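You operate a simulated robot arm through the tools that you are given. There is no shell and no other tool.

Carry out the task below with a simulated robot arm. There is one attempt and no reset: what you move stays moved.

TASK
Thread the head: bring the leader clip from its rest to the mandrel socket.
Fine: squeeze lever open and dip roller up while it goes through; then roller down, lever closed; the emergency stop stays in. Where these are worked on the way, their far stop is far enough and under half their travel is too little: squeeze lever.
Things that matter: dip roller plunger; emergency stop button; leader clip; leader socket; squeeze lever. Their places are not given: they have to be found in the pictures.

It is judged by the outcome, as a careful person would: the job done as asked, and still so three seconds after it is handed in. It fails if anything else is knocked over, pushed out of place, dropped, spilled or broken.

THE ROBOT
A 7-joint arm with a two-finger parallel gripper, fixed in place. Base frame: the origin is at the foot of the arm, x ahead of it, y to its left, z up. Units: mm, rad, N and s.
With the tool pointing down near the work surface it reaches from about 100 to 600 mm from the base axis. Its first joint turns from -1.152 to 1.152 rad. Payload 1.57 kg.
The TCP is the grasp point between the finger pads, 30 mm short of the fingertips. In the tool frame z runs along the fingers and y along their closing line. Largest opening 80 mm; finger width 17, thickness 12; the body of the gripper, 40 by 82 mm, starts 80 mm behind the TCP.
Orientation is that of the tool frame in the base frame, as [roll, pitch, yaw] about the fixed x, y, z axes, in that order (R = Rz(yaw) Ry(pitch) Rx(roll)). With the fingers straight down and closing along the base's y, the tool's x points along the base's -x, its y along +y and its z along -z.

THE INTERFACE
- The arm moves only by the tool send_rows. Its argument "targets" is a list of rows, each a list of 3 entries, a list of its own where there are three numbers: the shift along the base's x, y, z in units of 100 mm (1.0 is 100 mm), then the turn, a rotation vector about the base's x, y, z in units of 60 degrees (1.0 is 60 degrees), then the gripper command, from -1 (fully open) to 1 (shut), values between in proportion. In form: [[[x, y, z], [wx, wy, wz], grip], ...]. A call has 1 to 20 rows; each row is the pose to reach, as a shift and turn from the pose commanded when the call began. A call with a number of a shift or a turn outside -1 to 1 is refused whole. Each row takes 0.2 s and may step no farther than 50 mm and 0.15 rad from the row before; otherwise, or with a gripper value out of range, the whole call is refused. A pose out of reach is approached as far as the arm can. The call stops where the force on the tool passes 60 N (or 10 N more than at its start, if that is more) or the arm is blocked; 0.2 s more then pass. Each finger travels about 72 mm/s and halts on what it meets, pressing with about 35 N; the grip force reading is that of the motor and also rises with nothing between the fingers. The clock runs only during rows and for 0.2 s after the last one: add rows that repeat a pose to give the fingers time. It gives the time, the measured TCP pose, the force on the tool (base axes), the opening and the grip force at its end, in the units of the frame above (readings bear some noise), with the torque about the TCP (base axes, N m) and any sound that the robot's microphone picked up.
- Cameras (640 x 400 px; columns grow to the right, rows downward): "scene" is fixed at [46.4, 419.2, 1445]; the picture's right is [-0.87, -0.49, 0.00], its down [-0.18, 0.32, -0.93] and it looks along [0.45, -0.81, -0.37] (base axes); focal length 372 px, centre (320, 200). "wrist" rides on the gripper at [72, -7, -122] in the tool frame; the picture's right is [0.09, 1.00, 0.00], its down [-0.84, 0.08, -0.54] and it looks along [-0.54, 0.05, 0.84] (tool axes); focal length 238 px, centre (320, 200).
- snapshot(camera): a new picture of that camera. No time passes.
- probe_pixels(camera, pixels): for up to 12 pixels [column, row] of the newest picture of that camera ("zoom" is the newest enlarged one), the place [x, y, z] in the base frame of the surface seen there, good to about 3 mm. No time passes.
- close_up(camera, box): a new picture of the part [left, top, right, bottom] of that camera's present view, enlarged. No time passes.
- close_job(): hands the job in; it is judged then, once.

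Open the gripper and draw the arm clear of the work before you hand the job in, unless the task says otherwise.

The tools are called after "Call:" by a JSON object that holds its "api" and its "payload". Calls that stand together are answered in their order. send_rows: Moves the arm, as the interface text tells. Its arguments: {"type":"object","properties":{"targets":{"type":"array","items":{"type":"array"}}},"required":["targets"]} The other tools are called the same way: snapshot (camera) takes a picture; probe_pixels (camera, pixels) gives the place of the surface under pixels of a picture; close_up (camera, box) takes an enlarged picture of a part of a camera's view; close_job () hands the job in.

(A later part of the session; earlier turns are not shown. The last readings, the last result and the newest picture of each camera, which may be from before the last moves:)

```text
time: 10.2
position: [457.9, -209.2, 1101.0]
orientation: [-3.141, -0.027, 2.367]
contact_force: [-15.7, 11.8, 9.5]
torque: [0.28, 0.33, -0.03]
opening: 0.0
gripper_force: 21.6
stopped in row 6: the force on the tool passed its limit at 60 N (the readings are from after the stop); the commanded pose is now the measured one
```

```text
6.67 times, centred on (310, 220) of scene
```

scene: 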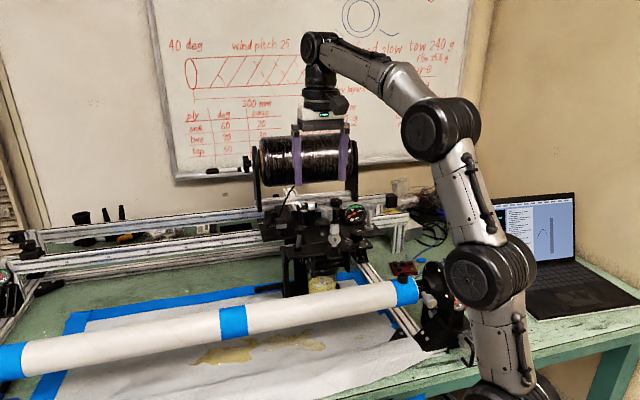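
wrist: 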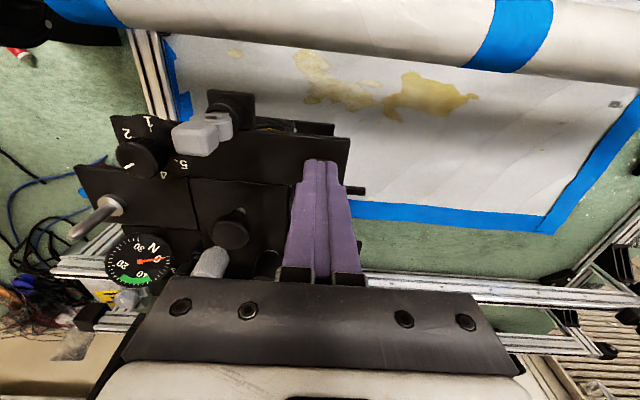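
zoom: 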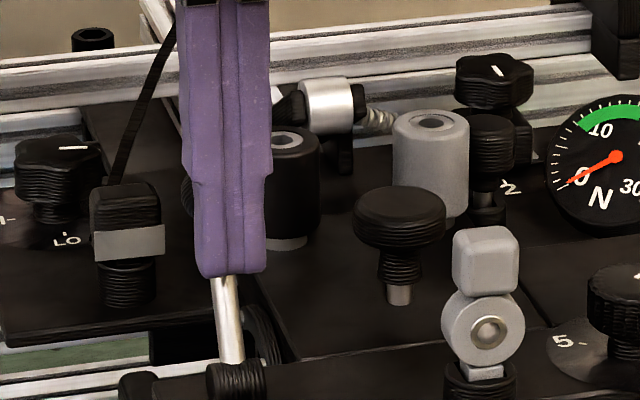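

The far stop is reached: the force rose past the limit at (458,-209) with the lever leaning fully back. I'll back off toward the mandrel, undo the small tilt, rise, and check that the lever stays open.

Call:
{"api": "send_rows", "payload": {"targets": [[[-0.1, 0.1, 0], [-0.018, -0.018, 0], 1], [[-0.2, 0.2, 0.1], [-0.018, -0.018, 0], 1], [[-0.2, 0.2, 0.5], [-0.018, -0.018, 0], 1], [[-0.2, 0.2, 0.9], [-0.018, -0.018, 0], 1], [[-0.2, 0.2, 0.9], [-0.018, -0.018, 0], 1]]}}

Call:
{"api": "close_up", "payload": {"camera": "scene", "box": [270, 190, 350, 290]}}

Call:
{"api": "snapshot", "payload": {"camera": "wrist"}}

```text
time: 11.4
position: [438.5, -190.0, 1190.7]
orientation: [-3.14, 0.005, 2.368]
contact_force: [-1.2, -0.3, 0.4]
torque: [-0.02, 0.02, 0.0]
opening: 0.0
gripper_force: 22.2
```

```text
4.00 times, centred on (310, 240) of scene
```

zoom: 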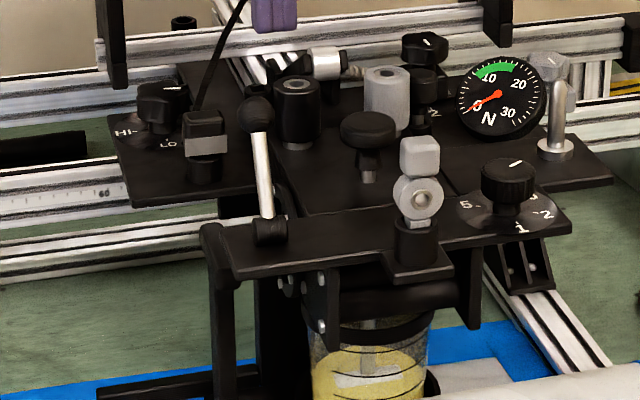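

```text
taken
```

wrist: 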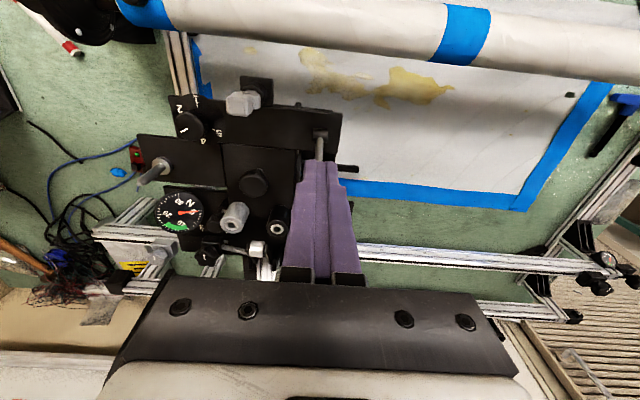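

The lever has stayed leaning back at zoom (258,160). I'll zoom on the squeeze roller and bath region to compare with the earlier picture and see what the lever changed.

Call:
{"api": "close_up", "payload": {"camera": "scene", "box": [295, 240, 355, 290]}}

Call:
{"api": "close_up", "payload": {"camera": "wrist", "box": [210, 150, 310, 270]}}

Call:
{"api": "probe_pixels", "payload": {"camera": "wrist", "pixels": [[253, 184], [248, 180], [258, 188], [253, 176], [253, 195], [262, 184], [244, 184], [230, 213], [277, 227], [235, 240], [290, 150], [240, 150]]}}

```text
8.00 times, centred on (325, 265) of scene
```

zoom: 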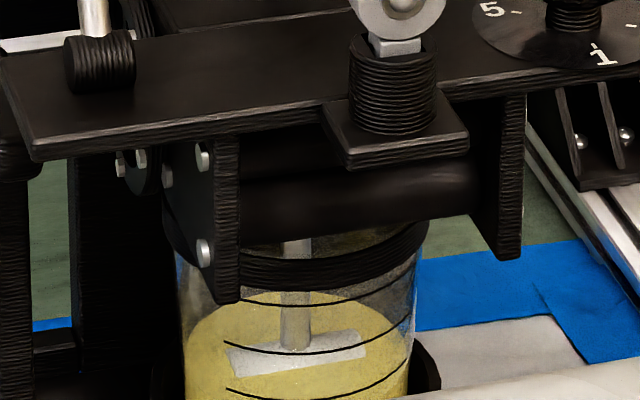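

```text
3.33 times, centred on (260, 210) of wrist
```

zoom: 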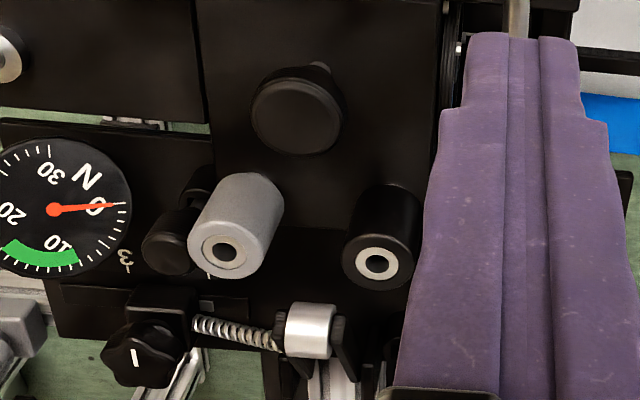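

```text
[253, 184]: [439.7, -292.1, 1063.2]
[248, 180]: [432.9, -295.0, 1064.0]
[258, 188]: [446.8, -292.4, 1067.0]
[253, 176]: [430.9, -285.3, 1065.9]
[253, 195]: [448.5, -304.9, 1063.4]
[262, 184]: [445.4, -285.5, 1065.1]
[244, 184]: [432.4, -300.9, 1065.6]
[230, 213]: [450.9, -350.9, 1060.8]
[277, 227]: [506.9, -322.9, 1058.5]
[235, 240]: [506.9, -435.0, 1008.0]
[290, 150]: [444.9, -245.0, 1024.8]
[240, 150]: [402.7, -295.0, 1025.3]
```

The knob's centre is about (439,-294) with its top at z≈1065. Before working it I'll look closely into the bath to judge whether the roller is down in the resin now.

Call:
{"api": "close_up", "payload": {"camera": "scene", "box": [308, 262, 348, 294]}}

Call:
{"api": "probe_pixels", "payload": {"camera": "zoom", "pixels": [[220, 110], [220, 190], [220, 240], [300, 230], [350, 200], [150, 200], [150, 300], [350, 300], [160, 120], [360, 110], [250, 160], [220, 340]]}}

Call:
{"api": "close_up", "payload": {"camera": "scene", "box": [312, 212, 336, 242]}}

Call:
{"api": "probe_pixels", "payload": {"camera": "zoom", "pixels": [[200, 130], [200, 180], [200, 215], [200, 250], [200, 275], [200, 295], [130, 150], [275, 150], [170, 230], [235, 230]]}}

```text
12.50 times, centred on (328, 278) of scene
```

zoom: 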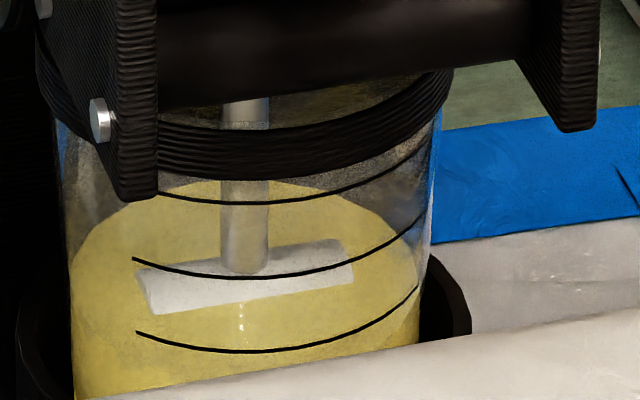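

```text
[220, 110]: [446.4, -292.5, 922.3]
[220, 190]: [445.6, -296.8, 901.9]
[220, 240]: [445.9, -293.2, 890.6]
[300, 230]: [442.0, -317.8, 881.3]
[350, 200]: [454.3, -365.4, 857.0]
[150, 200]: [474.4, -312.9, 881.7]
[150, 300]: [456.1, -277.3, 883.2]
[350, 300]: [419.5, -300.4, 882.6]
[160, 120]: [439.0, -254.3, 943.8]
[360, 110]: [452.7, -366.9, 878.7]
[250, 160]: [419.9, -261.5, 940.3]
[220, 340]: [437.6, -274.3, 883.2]
```

```text
13.33 times, centred on (324, 227) of scene
```

zoom: 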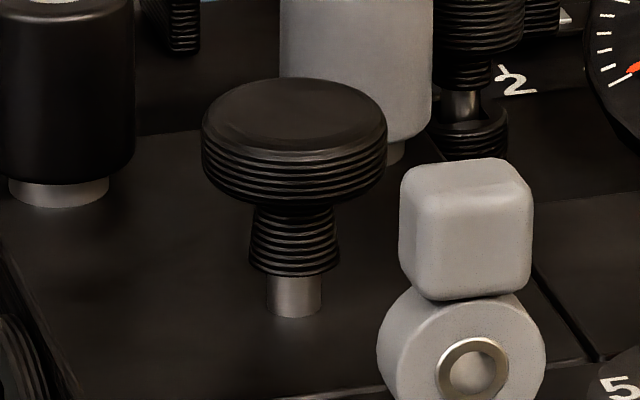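

```text
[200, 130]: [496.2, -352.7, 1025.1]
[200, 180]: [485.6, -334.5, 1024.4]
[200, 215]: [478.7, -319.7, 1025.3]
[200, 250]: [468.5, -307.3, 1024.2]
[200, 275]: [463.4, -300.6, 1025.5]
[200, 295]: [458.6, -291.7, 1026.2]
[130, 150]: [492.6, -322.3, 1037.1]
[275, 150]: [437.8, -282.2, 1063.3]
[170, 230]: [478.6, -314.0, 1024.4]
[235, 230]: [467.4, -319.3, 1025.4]
```

The rod in the bath at (446,-293) lies right under the mushroom knob, so that knob is the dip roller plunger, and the white roller sits at the resin surface (z≈883). I'll open to about 50 mm and move over the knob, clear of the leaned-back lever.

Call:
{"api": "send_rows", "payload": {"targets": [[[0.0, -0.35, 0], [0, 0, 0], -0.25], [[0.0, -0.7, 0], [0, 0, 0], -0.25], [[0.01, -1.0, 0], [0, 0, 0], -0.25], [[0.01, -1.0, -0.3], [0, 0, 0], -0.25], [[0.01, -1.0, -0.5], [0, 0, 0], -0.25], [[0.01, -1.0, -0.5], [0, 0, 0], -0.25]]}}

Call:
{"api": "snapshot", "payload": {"camera": "wrist"}}

Call:
{"api": "close_up", "payload": {"camera": "scene", "box": [280, 160, 380, 250]}}

```text
time: 12.8
position: [441.0, -289.1, 1139.4]
orientation: [-3.14, 0.006, 2.367]
contact_force: [0.6, -0.6, -0.3]
torque: [0.01, -0.01, -0.01]
opening: 50.0
gripper_force: 0.0
```

```text
taken
```

wrist: 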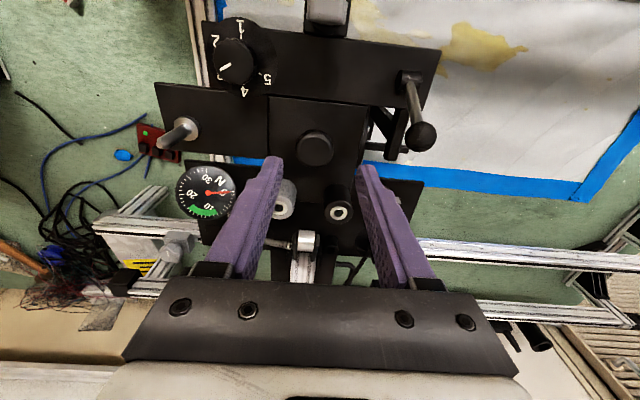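

```text
4.44 times, centred on (330, 205) of scene
```

zoom: 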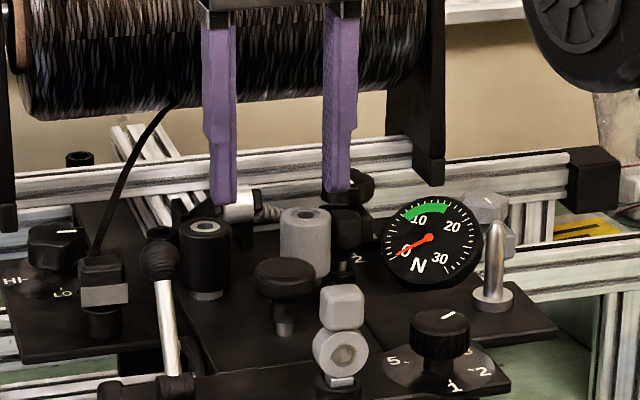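

The knob centre computes to (438.8,-294.3), so I'm about 5 mm off. I'll correct that, descend to TCP z≈1077 around the knob head, and close on it.

Call:
{"api": "send_rows", "payload": {"targets": [[[-0.022, -0.052, 0], [0, 0, 0], -0.25], [[-0.022, -0.052, -0.3], [0, 0, 0], -0.25], [[-0.022, -0.052, -0.5], [0, 0, 0], -0.25], [[-0.022, -0.052, -0.62], [0, 0, 0], -0.25], [[-0.022, -0.052, -0.62], [0, 0, 0], -0.25]]}}

Call:
{"api": "snapshot", "payload": {"camera": "wrist"}}

Call:
{"api": "close_up", "payload": {"camera": "scene", "box": [290, 190, 350, 250]}}

```text
time: 14.0
position: [439.1, -295.8, 1078.4]
orientation: [-3.14, 0.005, 2.366]
contact_force: [0.5, -0.8, 0.2]
torque: [-0.02, 0.01, 0.02]
opening: 49.9
gripper_force: 0.1
```

```text
taken
```

wrist: 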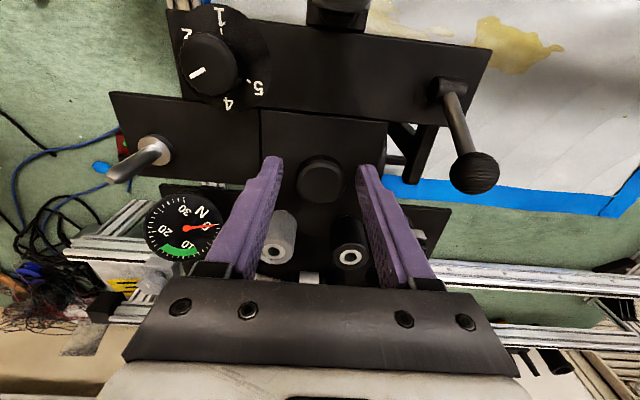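

```text
6.67 times, centred on (320, 220) of scene
```

zoom: 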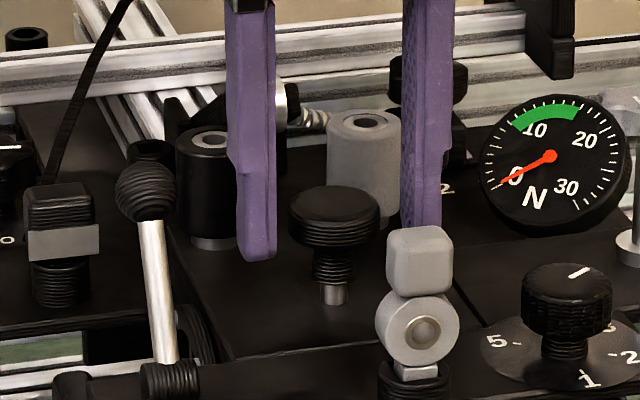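

The knob head sits centred between the fingers, wrist (320,179). I'll close on it.

Call:
{"api": "send_rows", "payload": {"targets": [[[0, 0, 0], [0, 0, 0], 0.2], [[0, 0, 0], [0, 0, 0], 1], [[0, 0, 0], [0, 0, 0], 1], [[0, 0, 0], [0, 0, 0], 1]]}}

```text
time: 15.0
position: [437.8, -294.9, 1078.2]
orientation: [-3.14, 0.005, 2.367]
contact_force: [5.2, 4.9, 0.5]
torque: [0.1, -0.18, 0.07]
opening: 32.7
gripper_force: 40.8
```

Gripped at 32.7 mm, with a small side load of about 7 N. I'll pull up slowly 12 mm and watch the force.

Call:
{"api": "send_rows", "payload": {"targets": [[[0, 0, 0.03], [0, 0, 0], 1], [[0, 0, 0.06], [0, 0, 0], 1], [[0, 0, 0.09], [0, 0, 0], 1], [[0, 0, 0.12], [0, 0, 0], 1], [[0, 0, 0.12], [0, 0, 0], 1]]}}

Call:
{"api": "close_up", "payload": {"camera": "scene", "box": [290, 190, 350, 250]}}

Call:
{"api": "close_up", "payload": {"camera": "scene", "box": [308, 262, 348, 294]}}

```text
time: 16.2
position: [438.4, -295.0, 1090.7]
orientation: [-3.14, 0.004, 2.368]
contact_force: [4.1, 6.5, -3.5]
torque: [0.31, 0.05, 0.04]
opening: 33.1
gripper_force: 41.1
```

```text
6.67 times, centred on (320, 220) of scene
```

zoom: 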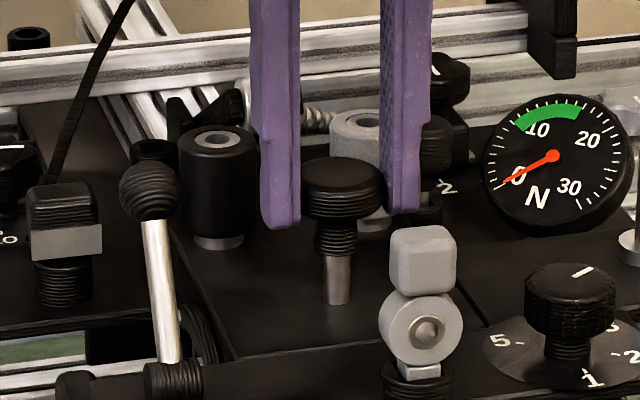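

```text
12.50 times, centred on (328, 278) of scene
```

zoom: 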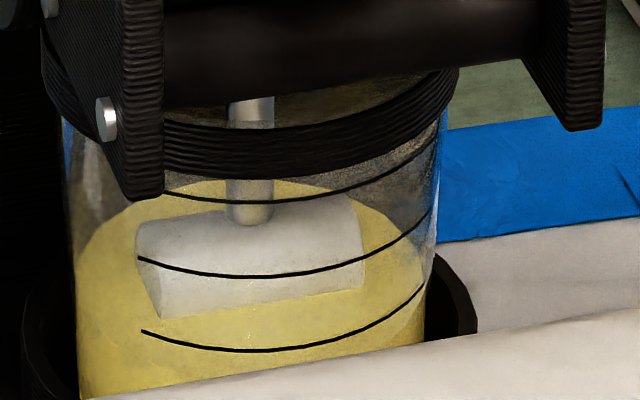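

The knob rose and the roller is emerging from the resin, so it had been down. I'll keep pulling up toward its upper stop in small steps.

Call:
{"api": "send_rows", "payload": {"targets": [[[0, 0, 0.03], [0, 0, 0], 1], [[0, 0, 0.06], [0, 0, 0], 1], [[0, 0, 0.09], [0, 0, 0], 1], [[0, 0, 0.12], [0, 0, 0], 1], [[0, 0, 0.15], [0, 0, 0], 1], [[0, 0, 0.15], [0, 0, 0], 1]]}}

Call:
{"api": "close_up", "payload": {"camera": "scene", "box": [290, 190, 350, 250]}}

Call:
{"api": "close_up", "payload": {"camera": "scene", "box": [308, 262, 348, 294]}}

```text
time: 17.6
position: [438.9, -295.7, 1105.0]
orientation: [-3.14, 0.003, 2.367]
contact_force: [-2.1, 6.0, -2.9]
torque: [0.22, 0.13, 0.02]
opening: 32.8
gripper_force: 41.1
```

```text
6.67 times, centred on (320, 220) of scene
```

zoom: 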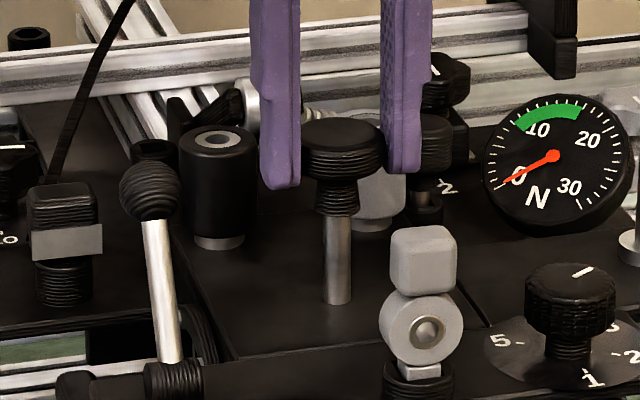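

```text
12.50 times, centred on (328, 278) of scene
```

zoom: 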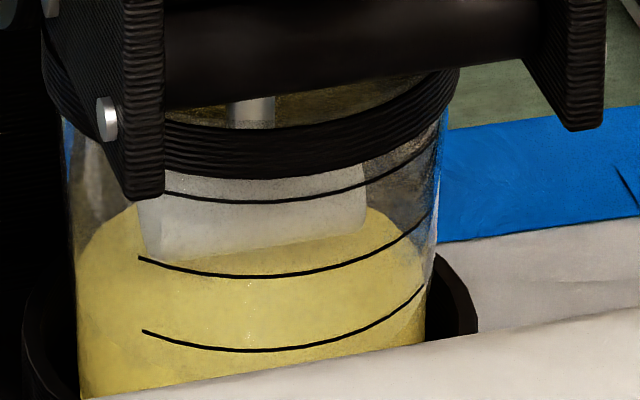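

The roller is now nearly clear of the resin, up 27 mm, with the drag still about 3 N. I'll continue up to feel the stop.

Call:
{"api": "send_rows", "payload": {"targets": [[[0, 0, 0.03], [0, 0, 0], 1], [[0, 0, 0.06], [0, 0, 0], 1], [[0, 0, 0.09], [0, 0, 0], 1], [[0, 0, 0.12], [0, 0, 0], 1], [[0, 0, 0.15], [0, 0, 0], 1], [[0, 0, 0.15], [0, 0, 0], 1]]}}

Call:
{"api": "close_up", "payload": {"camera": "scene", "box": [290, 190, 350, 250]}}

Call:
{"api": "close_up", "payload": {"camera": "scene", "box": [308, 262, 348, 294]}}

```text
time: 19.0
position: [438.8, -295.5, 1119.6]
orientation: [-3.14, 0.004, 2.367]
contact_force: [-3.6, 2.9, -2.4]
torque: [0.03, 0.11, 0.0]
opening: 33.0
gripper_force: 41.4
```

```text
6.67 times, centred on (320, 220) of scene
```

zoom: 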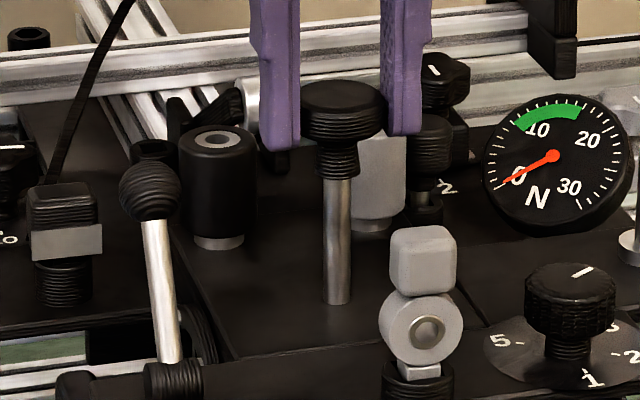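

```text
12.50 times, centred on (328, 278) of scene
```

zoom: 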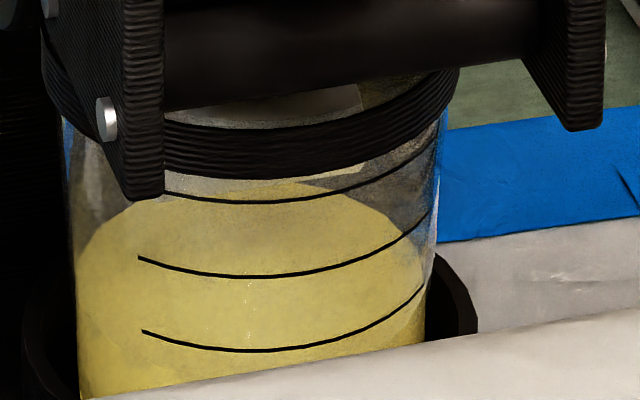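

It is up about 42 mm and the roller is clear of the resin, but I have not felt the stop yet. I'll continue in 2 mm steps.

Call:
{"api": "send_rows", "payload": {"targets": [[[0, 0, 0.02], [0, 0, 0], 1], [[0, 0, 0.04], [0, 0, 0], 1], [[0, 0, 0.06], [0, 0, 0], 1], [[0, 0, 0.08], [0, 0, 0], 1], [[0, 0, 0.08], [0, 0, 0], 1]]}}

Call:
{"api": "close_up", "payload": {"camera": "scene", "box": [290, 190, 350, 250]}}

```text
time: 20.2
position: [438.7, -295.6, 1128.1]
orientation: [-3.14, 0.005, 2.365]
contact_force: [-3.2, 0.9, -2.1]
torque: [0.05, 0.15, -0.01]
opening: 33.1
gripper_force: 40.9
```

```text
6.67 times, centred on (320, 220) of scene
```

zoom: 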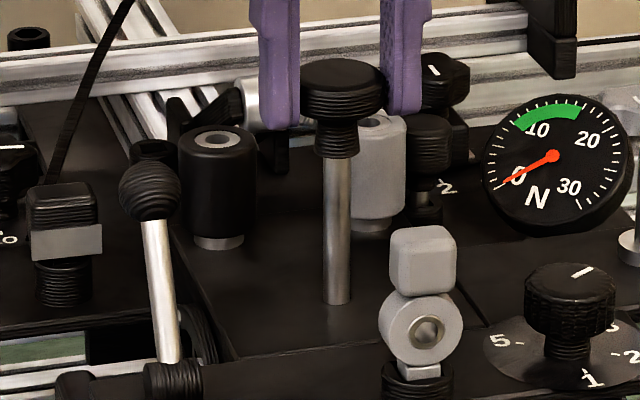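

Up about 50 mm with drag still near 2 N. I'll go on in 2 mm steps to find the stop.

Call:
{"api": "send_rows", "payload": {"targets": [[[0, 0, 0.02], [0, 0, 0], 1], [[0, 0, 0.04], [0, 0, 0], 1], [[0, 0, 0.06], [0, 0, 0], 1], [[0, 0, 0.08], [0, 0, 0], 1], [[0, 0, 0.08], [0, 0, 0], 1]]}}

Call:
{"api": "close_up", "payload": {"camera": "scene", "box": [290, 190, 350, 290]}}

```text
time: 21.4
position: [437.9, -295.8, 1134.5]
orientation: [-3.14, 0.005, 2.367]
contact_force: [-5.4, 2.0, -2.9]
torque: [0.17, 0.33, 0.0]
opening: 32.8
gripper_force: 41.0
```

```text
4.00 times, centred on (320, 240) of scene
```

zoom: 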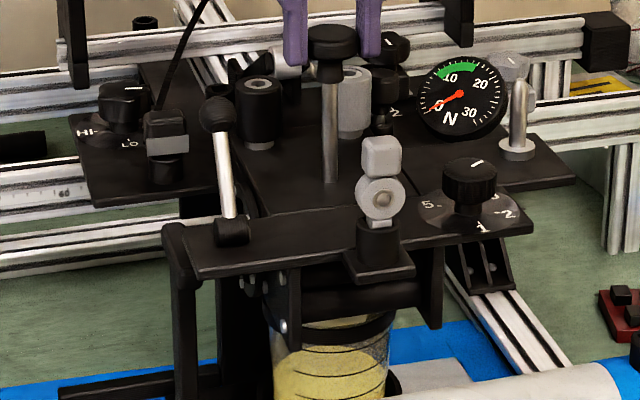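

The last 8 mm command gave only about 6.4 mm of rise. I'll try 4 mm more to see whether this is the stop.

Call:
{"api": "send_rows", "payload": {"targets": [[[0, 0, 0.02], [0, 0, 0], 1], [[0, 0, 0.04], [0, 0, 0], 1], [[0, 0, 0.04], [0, 0, 0], 1]]}}

Call:
{"api": "close_up", "payload": {"camera": "scene", "box": [290, 180, 350, 240]}}

Call:
{"api": "close_up", "payload": {"camera": "scene", "box": [308, 242, 348, 274]}}

```text
time: 22.2
position: [439.1, -295.8, 1140.3]
orientation: [-3.14, 0.005, 2.366]
contact_force: [-7.5, 2.2, -3.0]
torque: [0.1, 0.31, 0.03]
opening: 32.8
gripper_force: 41.2
```

```text
6.67 times, centred on (320, 210) of scene
```

zoom: 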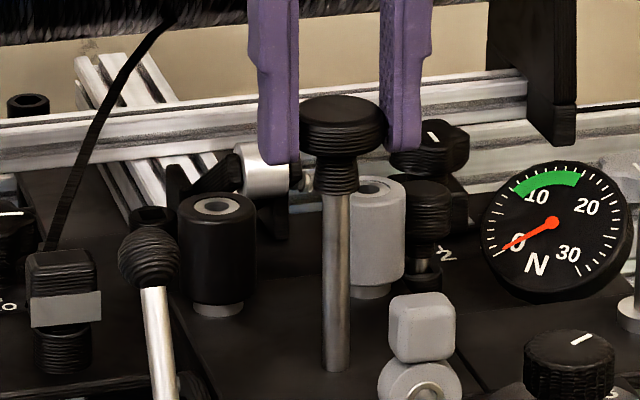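

```text
12.50 times, centred on (328, 258) of scene
```

zoom: 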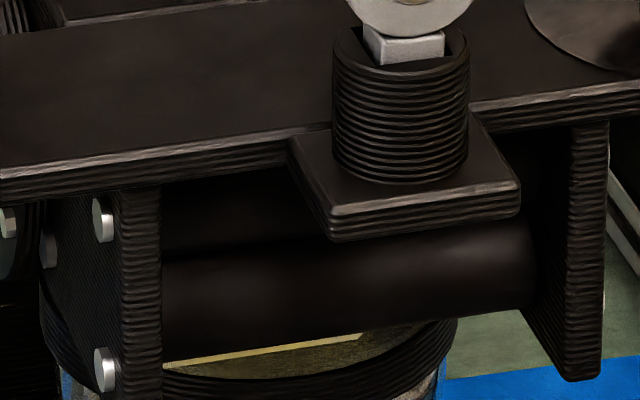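

It still moves, now about 62 mm up with the roller well out of the bath. I'll continue in 3 mm steps to find its stop, with the force guard in place.

Call:
{"api": "send_rows", "payload": {"targets": [[[0, 0, 0.03], [0, 0, 0], 1], [[0, 0, 0.06], [0, 0, 0], 1], [[0, 0, 0.09], [0, 0, 0], 1], [[0, 0, 0.09], [0, 0, 0], 1]]}}

Call:
{"api": "close_up", "payload": {"camera": "scene", "box": [290, 180, 350, 240]}}

```text
time: 23.2
position: [439.2, -295.6, 1149.0]
orientation: [-3.139, 0.006, 2.367]
contact_force: [-5.2, 0.7, -3.1]
torque: [0.01, 0.13, 0.02]
opening: 32.8
gripper_force: 41.0
```

```text
6.67 times, centred on (320, 210) of scene
```

zoom: 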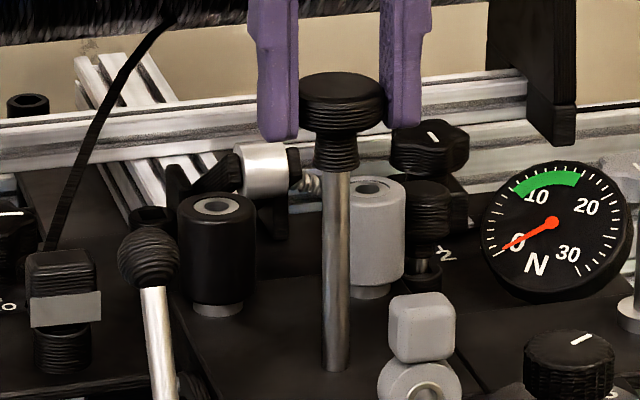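

It is 71 mm up and still sliding freely. I'll continue with the guard on.

Call:
{"api": "send_rows", "payload": {"targets": [[[0, 0, 0.03], [0, 0, 0], 1], [[0, 0, 0.06], [0, 0, 0], 1], [[0, 0, 0.09], [0, 0, 0], 1], [[0, 0, 0.12], [0, 0, 0], 1], [[0, 0, 0.12], [0, 0, 0], 1]]}}

Call:
{"api": "close_up", "payload": {"camera": "scene", "box": [290, 170, 350, 240]}}

```text
time: 24.4
position: [439.1, -295.8, 1162.2]
orientation: [-3.141, 0.004, 2.368]
contact_force: [-6.7, 3.5, -1.4]
torque: [0.09, 0.19, -0.04]
opening: 32.9
gripper_force: 41.3
```

```text
5.71 times, centred on (320, 205) of scene
```

zoom: 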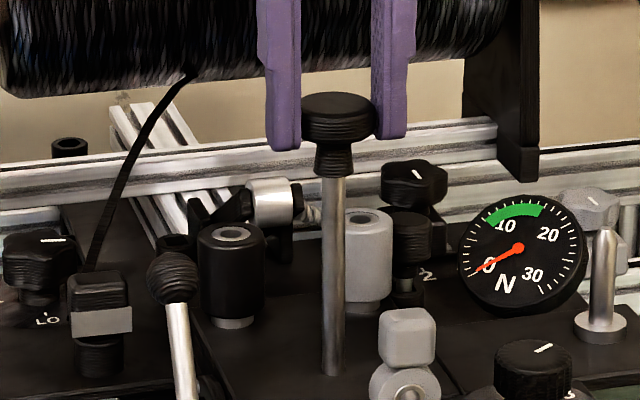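

It is 84 mm up with no stop yet, and nothing above it is in the way. I'll go up another 15 mm with the guard on.

Call:
{"api": "send_rows", "payload": {"targets": [[[0, 0, 0.03], [0, 0, 0], 1], [[0, 0, 0.06], [0, 0, 0], 1], [[0, 0, 0.09], [0, 0, 0], 1], [[0, 0, 0.12], [0, 0, 0], 1], [[0, 0, 0.15], [0, 0, 0], 1], [[0, 0, 0.15], [0, 0, 0], 1]]}}

Call:
{"api": "close_up", "payload": {"camera": "scene", "box": [290, 170, 350, 290]}}

```text
time: 25.8
position: [438.6, -294.6, 1175.6]
orientation: [-3.14, 0.005, 2.367]
contact_force: [-2.6, 3.0, -2.1]
torque: [0.33, 0.31, 0.01]
opening: 33.0
gripper_force: 41.0
```

```text
3.33 times, centred on (320, 230) of scene
```

zoom: 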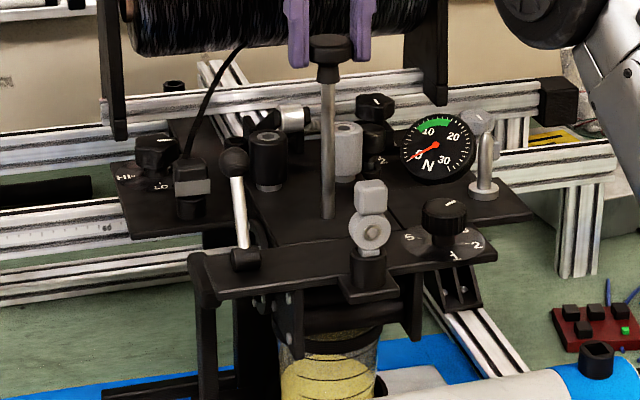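

It is 97 mm up with the roller far out of the bath and still no stop. I'll lower it 4 mm and read the force, which tells whether friction alone would hold it when released.

Call:
{"api": "send_rows", "payload": {"targets": [[[0, 0, -0.02], [0, 0, 0], 1], [[0, 0, -0.04], [0, 0, 0], 1], [[0, 0, -0.04], [0, 0, 0], 1]]}}

Call:
{"api": "close_up", "payload": {"camera": "scene", "box": [300, 162, 340, 212]}}

```text
time: 26.6
position: [438.2, -295.3, 1172.5]
orientation: [-3.141, 0.007, 2.366]
contact_force: [-0.3, 5.2, 2.9]
torque: [-0.23, -0.4, 0.0]
opening: 33.1
gripper_force: 41.1
```

```text
8.00 times, centred on (320, 187) of scene
```

zoom: 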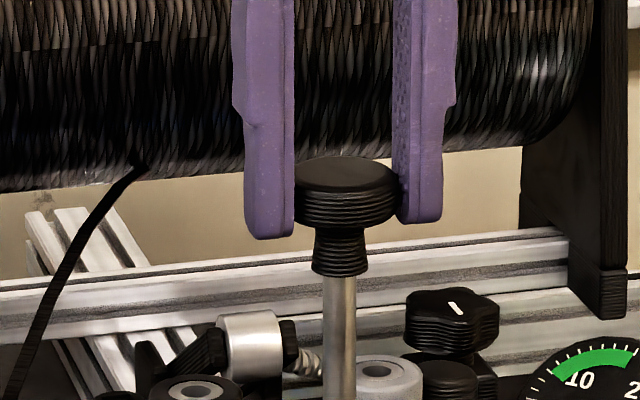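

The force reversed to +2.9 N on lowering, so friction of about 2.8 N outweighs the plunger's weight and it will stay where I leave it. I'll keep raising to look for its upper stop.

Call:
{"api": "send_rows", "payload": {"targets": [[[0, 0, 0.04], [0, 0, 0], 1], [[0, 0, 0.08], [0, 0, 0], 1], [[0, 0, 0.12], [0, 0, 0], 1], [[0, 0, 0.16], [0, 0, 0], 1], [[0, 0, 0.2], [0, 0, 0], 1], [[0, 0, 0.2], [0, 0, 0], 1]]}}

Call:
{"api": "close_up", "payload": {"camera": "scene", "box": [290, 160, 350, 290]}}

```text
time: 28.0
position: [438.7, -295.3, 1188.8]
orientation: [-3.138, -0.004, 2.368]
contact_force: [-2.5, 5.9, -20.8]
torque: [0.18, 0.17, 0.02]
opening: 32.9
gripper_force: 41.1
```

```text
3.08 times, centred on (320, 225) of scene
```

zoom: 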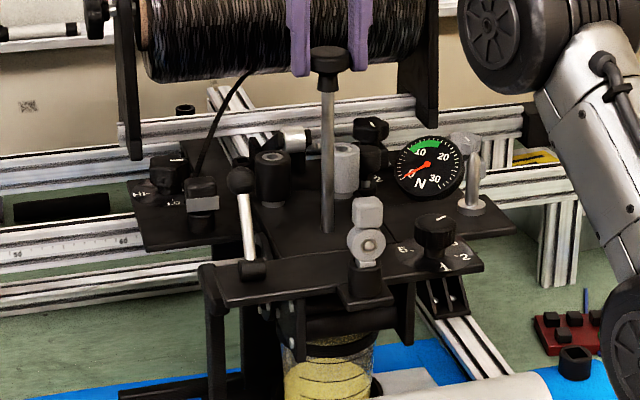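

The force has jumped to -21 N at z≈1189, so the plunger is at its upper stop, about 110 mm up. I'll relax slightly, open, rise clear and check that it stays.

Call:
{"api": "send_rows", "payload": {"targets": [[[0, 0, -0.03], [0, 0, 0], 1], [[0, 0, -0.03], [0, 0, 0], 0.0], [[0, 0, -0.03], [0, 0, 0], -0.3], [[0, 0, -0.03], [0, 0, 0], -0.3], [[0, 0, 0.2], [0, 0, 0], -0.3], [[0, 0, 0.5], [0, 0, 0], -0.3], [[0, 0, 0.5], [0, 0, 0], -0.3]]}}

Call:
{"api": "close_up", "payload": {"camera": "scene", "box": [290, 150, 350, 290]}}

Call:
{"api": "snapshot", "payload": {"camera": "wrist"}}

```text
time: 29.6
position: [421.3, -283.0, 1217.2]
orientation: [-3.14, 0.004, 2.366]
contact_force: [0.3, -1.0, 0.5]
torque: [-0.01, -0.02, 0.0]
opening: 51.9
gripper_force: 0.2
out of reach, approached as far as the arm can: row 5, 6, 7
```

```text
2.86 times, centred on (320, 220) of scene
```

zoom: 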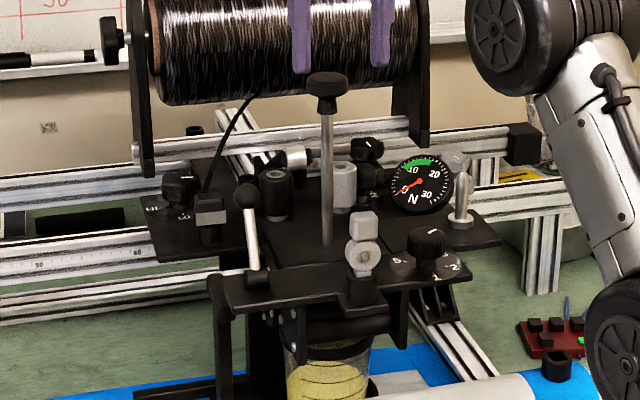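

```text
taken
```

wrist: 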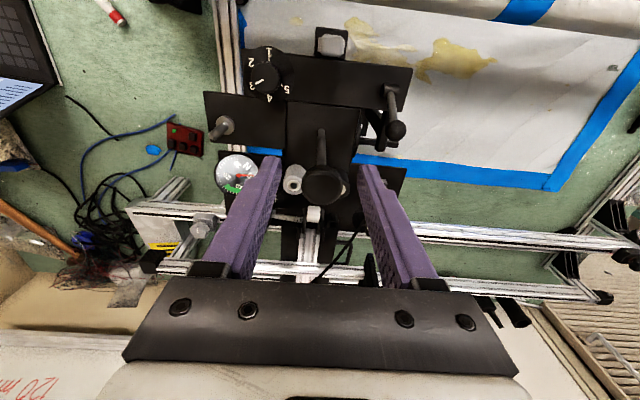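

The plunger stays up after release, with its head near zoom (327,90), and at this height the arm's reach ends near r≈507. Before touching a clip I'll make sure which it is by zooming hard on the black block's base, the tow's end and the grey part's base.

Call:
{"api": "close_up", "payload": {"camera": "scene", "box": [276, 208, 292, 230]}}

Call:
{"api": "close_up", "payload": {"camera": "scene", "box": [322, 215, 342, 243]}}

Call:
{"api": "close_up", "payload": {"camera": "wrist", "box": [320, 180, 380, 280]}}

Call:
{"api": "close_up", "payload": {"camera": "scene", "box": [262, 170, 322, 230]}}

```text
16.00 times, centred on (284, 219) of scene
```

zoom: 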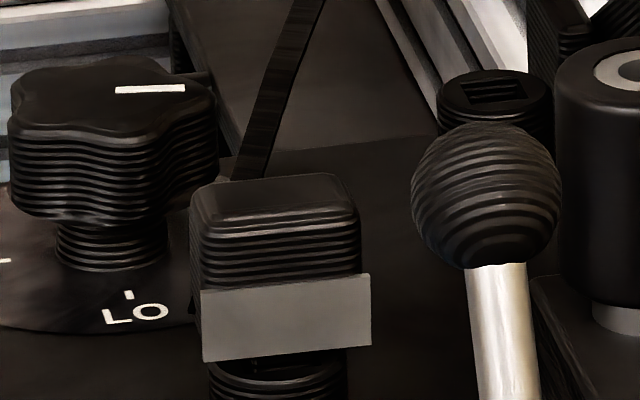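

```text
14.29 times, centred on (332, 229) of scene
```

zoom: 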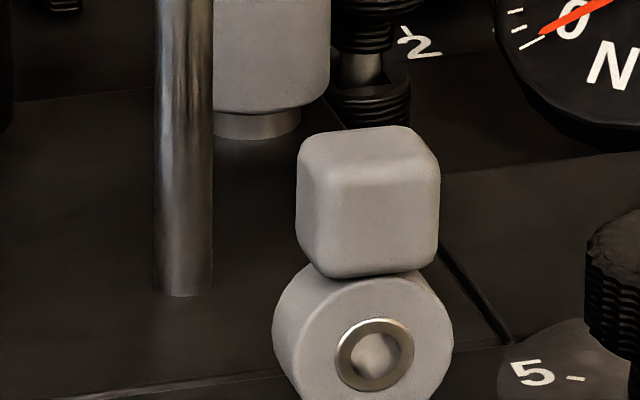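

```text
4.00 times, centred on (350, 230) of wrist
```

zoom: 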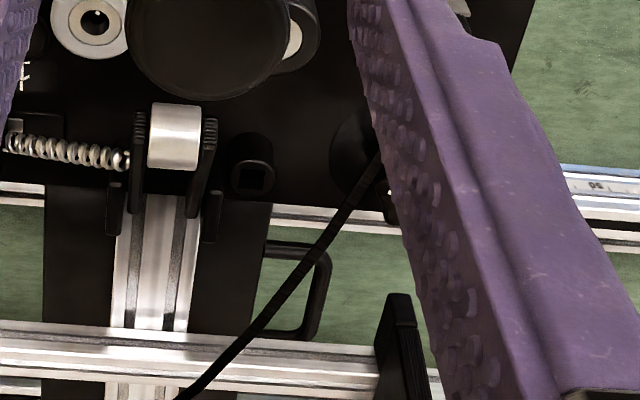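

```text
6.67 times, centred on (292, 200) of scene
```

zoom: 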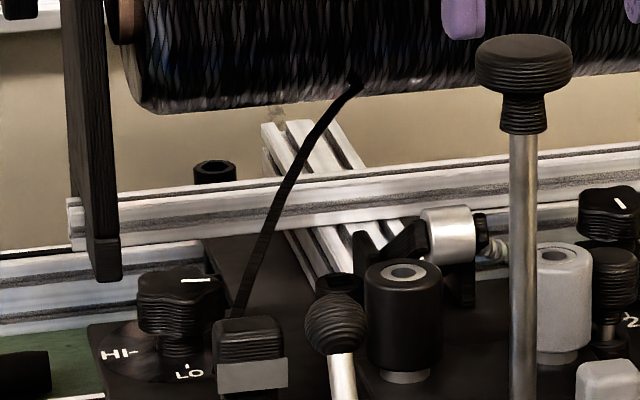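

The tow hangs from the spool and is clamped at the back of the black block, so that block is the leader clip. It lies at r≈617 near the reach limit, so I'll tilt the tool 15° about the closing axis to reach it, first swinging out over the front, clear of the raised knob.

Call:
{"api": "send_rows", "payload": {"targets": [[[-0.25, 0.25, 0], [0, 0, 0], -0.3], [[-0.5, 0.5, 0], [0, 0, 0], -0.3], [[-0.5, 0.5, 0], [0, 0, 0], -0.3]]}}

```text
time: 30.4
position: [371.1, -233.5, 1219.2]
orientation: [-3.14, 0.005, 2.368]
contact_force: [0.0, -0.3, -0.7]
torque: [0.01, 0.0, -0.02]
opening: 52.2
gripper_force: 0.1
```

That call continued from the approached pose, so the numbers hold. Next I'll swing to (450,-180,1200) while tilting the tool 15° about the mandrel direction.

Call:
{"api": "send_rows", "payload": {"targets": [[[0.2, 0.14, -0.05], [-0.045, -0.045, 0], -0.3], [[0.4, 0.28, -0.1], [-0.09, -0.09, 0], -0.3], [[0.6, 0.42, -0.15], [-0.135, -0.135, 0], -0.3], [[0.79, 0.535, -0.19], [-0.176, -0.178, 0], -0.3], [[0.79, 0.535, -0.19], [-0.176, -0.178, 0], -0.3]]}}

Call:
{"api": "snapshot", "payload": {"camera": "wrist"}}

```text
time: 31.6
position: [450.8, -180.8, 1199.0]
orientation: [-3.138, 0.27, 2.367]
contact_force: [-0.5, -0.2, 0.1]
torque: [-0.01, 0.0, -0.01]
opening: 52.1
gripper_force: 0.1
```

```text
taken
```

wrist: 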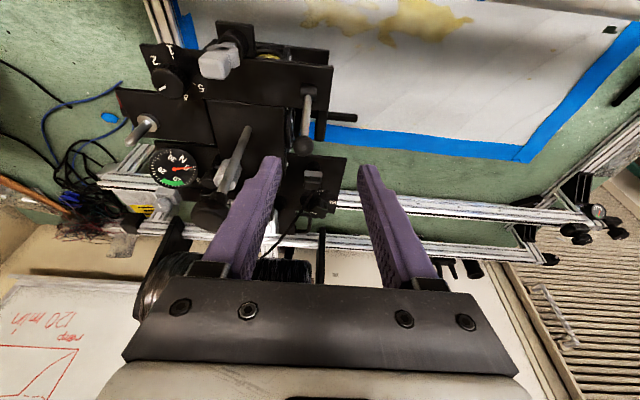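

The tilt is as intended, fingers pointing down and outward. I'll move back toward the clip at (515,-245,1175), staying 85 mm sideways of the raised knob.

Call:
{"api": "send_rows", "payload": {"targets": [[[0.21, -0.21, -0.06], [0, 0, 0], -0.3], [[0.42, -0.42, -0.12], [0, 0, 0], -0.3], [[0.64, -0.64, -0.24], [0, 0, 0], -0.3], [[0.64, -0.64, -0.24], [0, 0, 0], -0.3]]}}

Call:
{"api": "snapshot", "payload": {"camera": "wrist"}}

Call:
{"api": "close_up", "payload": {"camera": "wrist", "box": [270, 140, 370, 240]}}

```text
time: 32.6
position: [515.9, -243.8, 1175.3]
orientation: [-3.136, 0.268, 2.365]
contact_force: [0.2, -0.7, 1.3]
torque: [0.02, 0.04, 0.01]
opening: 52.0
gripper_force: 0.1
```

```text
taken
```

wrist: 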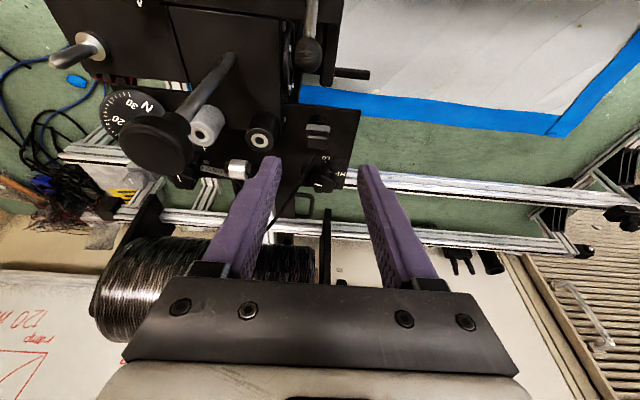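

```text
4.00 times, centred on (320, 190) of wrist
```

zoom: 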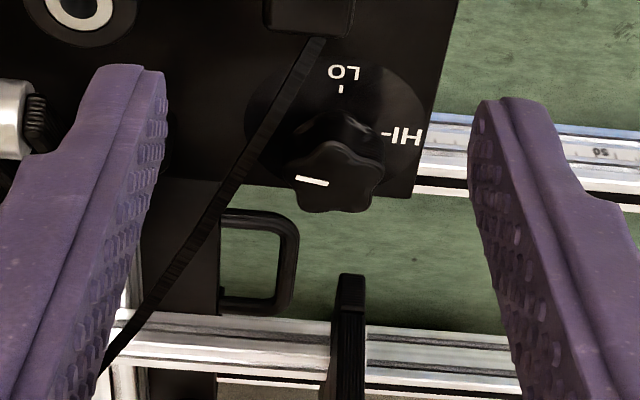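

The clip is at wrist (318,133), between the finger lines. I'll zoom on it and probe its faces.

Call:
{"api": "close_up", "payload": {"camera": "wrist", "box": [290, 105, 350, 165]}}

Call:
{"api": "probe_pixels", "payload": {"camera": "zoom", "pixels": [[320, 260], [290, 260], [355, 265], [320, 220], [320, 190], [280, 195], [360, 205], [320, 165], [300, 250], [340, 280], [330, 300], [310, 275]]}}

```text
6.67 times, centred on (320, 135) of wrist
```

zoom: 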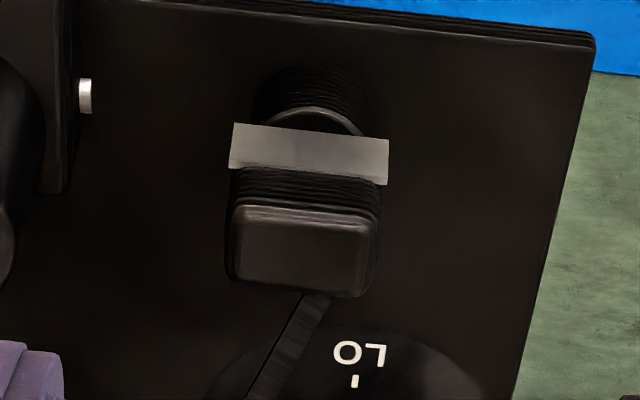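

```text
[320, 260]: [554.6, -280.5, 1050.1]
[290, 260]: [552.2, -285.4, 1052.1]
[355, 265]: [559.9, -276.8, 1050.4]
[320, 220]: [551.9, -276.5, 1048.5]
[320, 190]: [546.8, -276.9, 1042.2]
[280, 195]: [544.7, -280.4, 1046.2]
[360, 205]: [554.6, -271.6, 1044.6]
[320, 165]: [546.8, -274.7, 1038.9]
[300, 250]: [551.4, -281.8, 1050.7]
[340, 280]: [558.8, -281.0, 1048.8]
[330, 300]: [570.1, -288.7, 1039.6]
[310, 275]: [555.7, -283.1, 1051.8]
```

The clip's block is centred at about (553,-281.7), top z≈1050.5, about 23 mm wide along the closing line, with the grey jaw plate on its front. I'll move over it to TCP (550,-279,1105) and check alignment before descending.

Call:
{"api": "send_rows", "payload": {"targets": [[[0.12, -0.12, -0.15], [0, 0, 0], -0.3], [[0.24, -0.24, -0.35], [0, 0, 0], -0.3], [[0.34, -0.35, -0.55], [0, 0, 0], -0.3], [[0.34, -0.35, -0.7], [0, 0, 0], -0.3], [[0.34, -0.35, -0.7], [0, 0, 0], -0.3]]}}

Call:
{"api": "snapshot", "payload": {"camera": "wrist"}}

Call:
{"api": "close_up", "payload": {"camera": "scene", "box": [255, 175, 325, 245]}}

```text
time: 33.8
position: [550.2, -280.2, 1105.4]
orientation: [-3.137, 0.267, 2.37]
contact_force: [0.1, -0.6, -0.8]
torque: [0.0, -0.02, 0.0]
opening: 52.0
gripper_force: 0.1
```

```text
taken
```

wrist: 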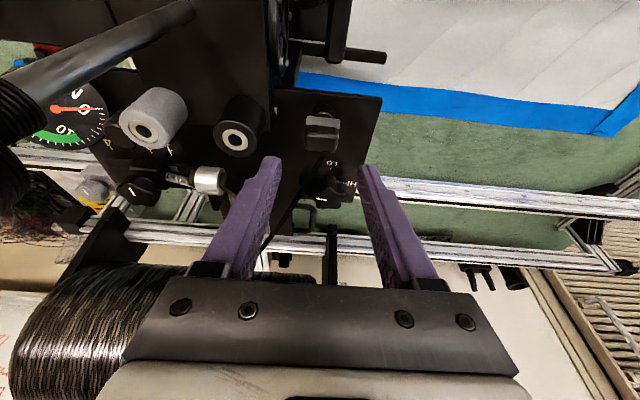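

```text
5.71 times, centred on (290, 210) of scene
```

zoom: 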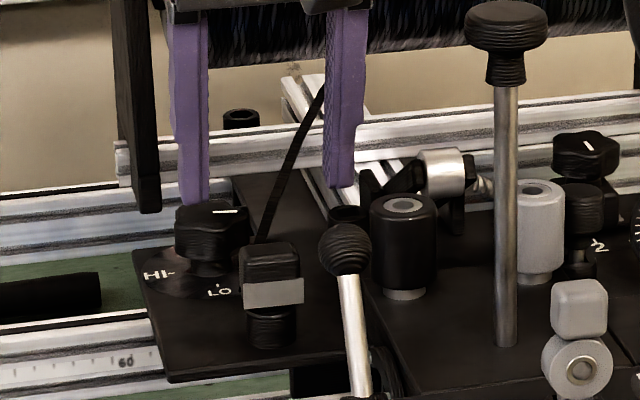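

Nothing is touching, and the clip is at wrist (322,133) ahead of the tips. I'll zoom in to recompute its position relative to the tool before descending.

Call:
{"api": "close_up", "payload": {"camera": "wrist", "box": [285, 95, 365, 175]}}

Call:
{"api": "probe_pixels", "payload": {"camera": "zoom", "pixels": [[320, 240], [270, 235], [370, 245], [320, 210], [320, 265], [320, 180], [290, 240], [345, 240]]}}

```text
5.00 times, centred on (325, 135) of wrist
```

zoom: 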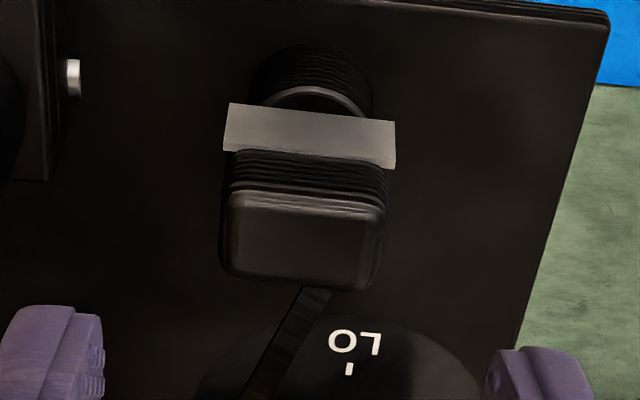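

```text
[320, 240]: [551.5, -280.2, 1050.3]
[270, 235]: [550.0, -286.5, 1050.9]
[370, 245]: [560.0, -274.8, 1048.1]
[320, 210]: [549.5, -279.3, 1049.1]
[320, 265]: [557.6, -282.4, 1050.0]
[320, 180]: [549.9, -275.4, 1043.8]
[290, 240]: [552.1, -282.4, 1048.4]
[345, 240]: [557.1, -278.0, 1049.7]
```

The block centre is within 1 mm of the tool line and its edges are parallel to the pads. I'll descend 45 mm with a 0.5 mm trim, fingers still open.

Call:
{"api": "send_rows", "payload": {"targets": [[[0.005, 0.005, -0.15], [0, 0, 0], -0.3], [[0.005, 0.005, -0.3], [0, 0, 0], -0.3], [[0.005, 0.005, -0.45], [0, 0, 0], -0.3], [[0.005, 0.005, -0.45], [0, 0, 0], -0.3]]}}

Call:
{"api": "snapshot", "payload": {"camera": "wrist"}}

Call:
{"api": "close_up", "payload": {"camera": "scene", "box": [260, 190, 310, 240]}}

```text
time: 34.8
position: [550.0, -278.0, 1060.2]
orientation: [-3.14, 0.267, 2.367]
contact_force: [-0.1, 0.4, 0.4]
torque: [-0.01, -0.03, 0.01]
opening: 52.0
gripper_force: 0.1
```

```text
taken
```

wrist: 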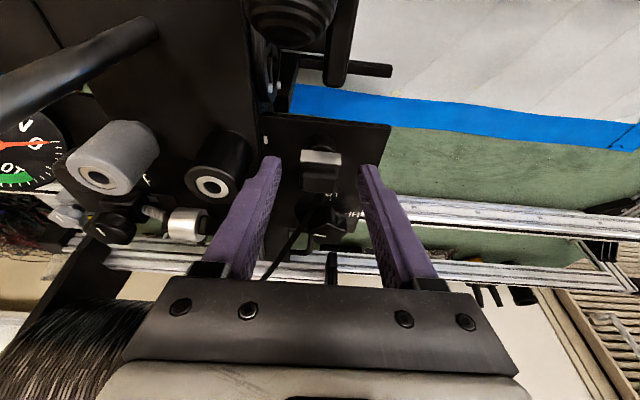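

```text
8.00 times, centred on (285, 215) of scene
```

zoom: 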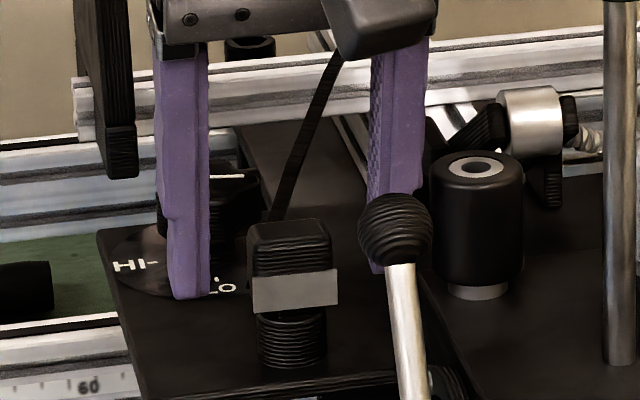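

The clip sits centred between the fingers, scene zoom (290,260) between columns 210 and 370. I'll close on it.

Call:
{"api": "send_rows", "payload": {"targets": [[[0, 0, 0], [0, 0, 0], 0.2], [[0, 0, 0], [0, 0, 0], 0.6], [[0, 0, 0], [0, 0, 0], 1], [[0, 0, 0], [0, 0, 0], 1]]}}

Call:
{"api": "close_up", "payload": {"camera": "wrist", "box": [270, 130, 370, 230]}}

Call:
{"api": "close_up", "payload": {"camera": "scene", "box": [260, 190, 310, 240]}}

```text
time: 35.8
position: [549.6, -279.2, 1060.5]
orientation: [-3.138, 0.267, 2.368]
contact_force: [-0.1, -0.2, 0.2]
torque: [0.0, -0.02, -0.01]
opening: 24.3
gripper_force: 34.7
```

```text
4.00 times, centred on (320, 180) of wrist
```

zoom: 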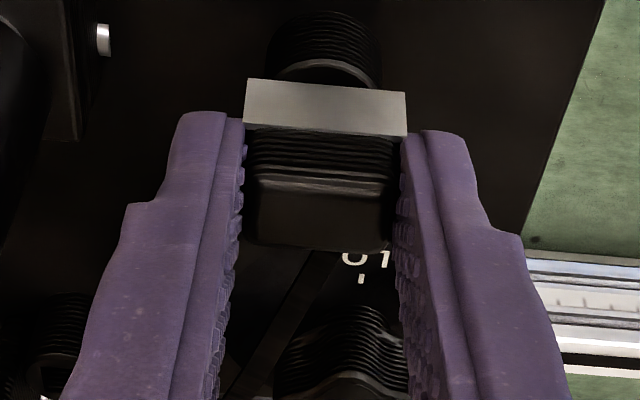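

```text
8.00 times, centred on (285, 215) of scene
```

zoom: 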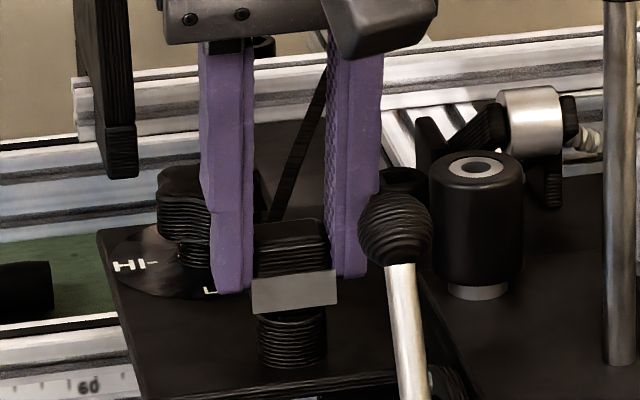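

Gripped at 24.3 mm with no side load. I'll lift it slowly, 12 mm straight up, and watch the force and pictures.

Call:
{"api": "send_rows", "payload": {"targets": [[[0, 0, 0.03], [0, 0, 0], 1], [[0, 0, 0.06], [0, 0, 0], 1], [[0, 0, 0.09], [0, 0, 0], 1], [[0, 0, 0.12], [0, 0, 0], 1], [[0, 0, 0.12], [0, 0, 0], 1]]}}

Call:
{"api": "close_up", "payload": {"camera": "scene", "box": [260, 190, 310, 240]}}

```text
time: 37.0
position: [549.7, -277.9, 1072.8]
orientation: [-3.138, 0.267, 2.366]
contact_force: [-0.2, -0.8, -0.2]
torque: [0.0, -0.03, 0.01]
opening: 24.3
gripper_force: 34.9
```

```text
8.00 times, centred on (285, 215) of scene
```

zoom: 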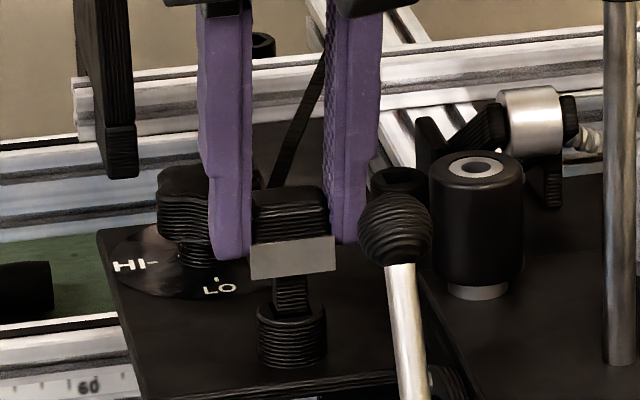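

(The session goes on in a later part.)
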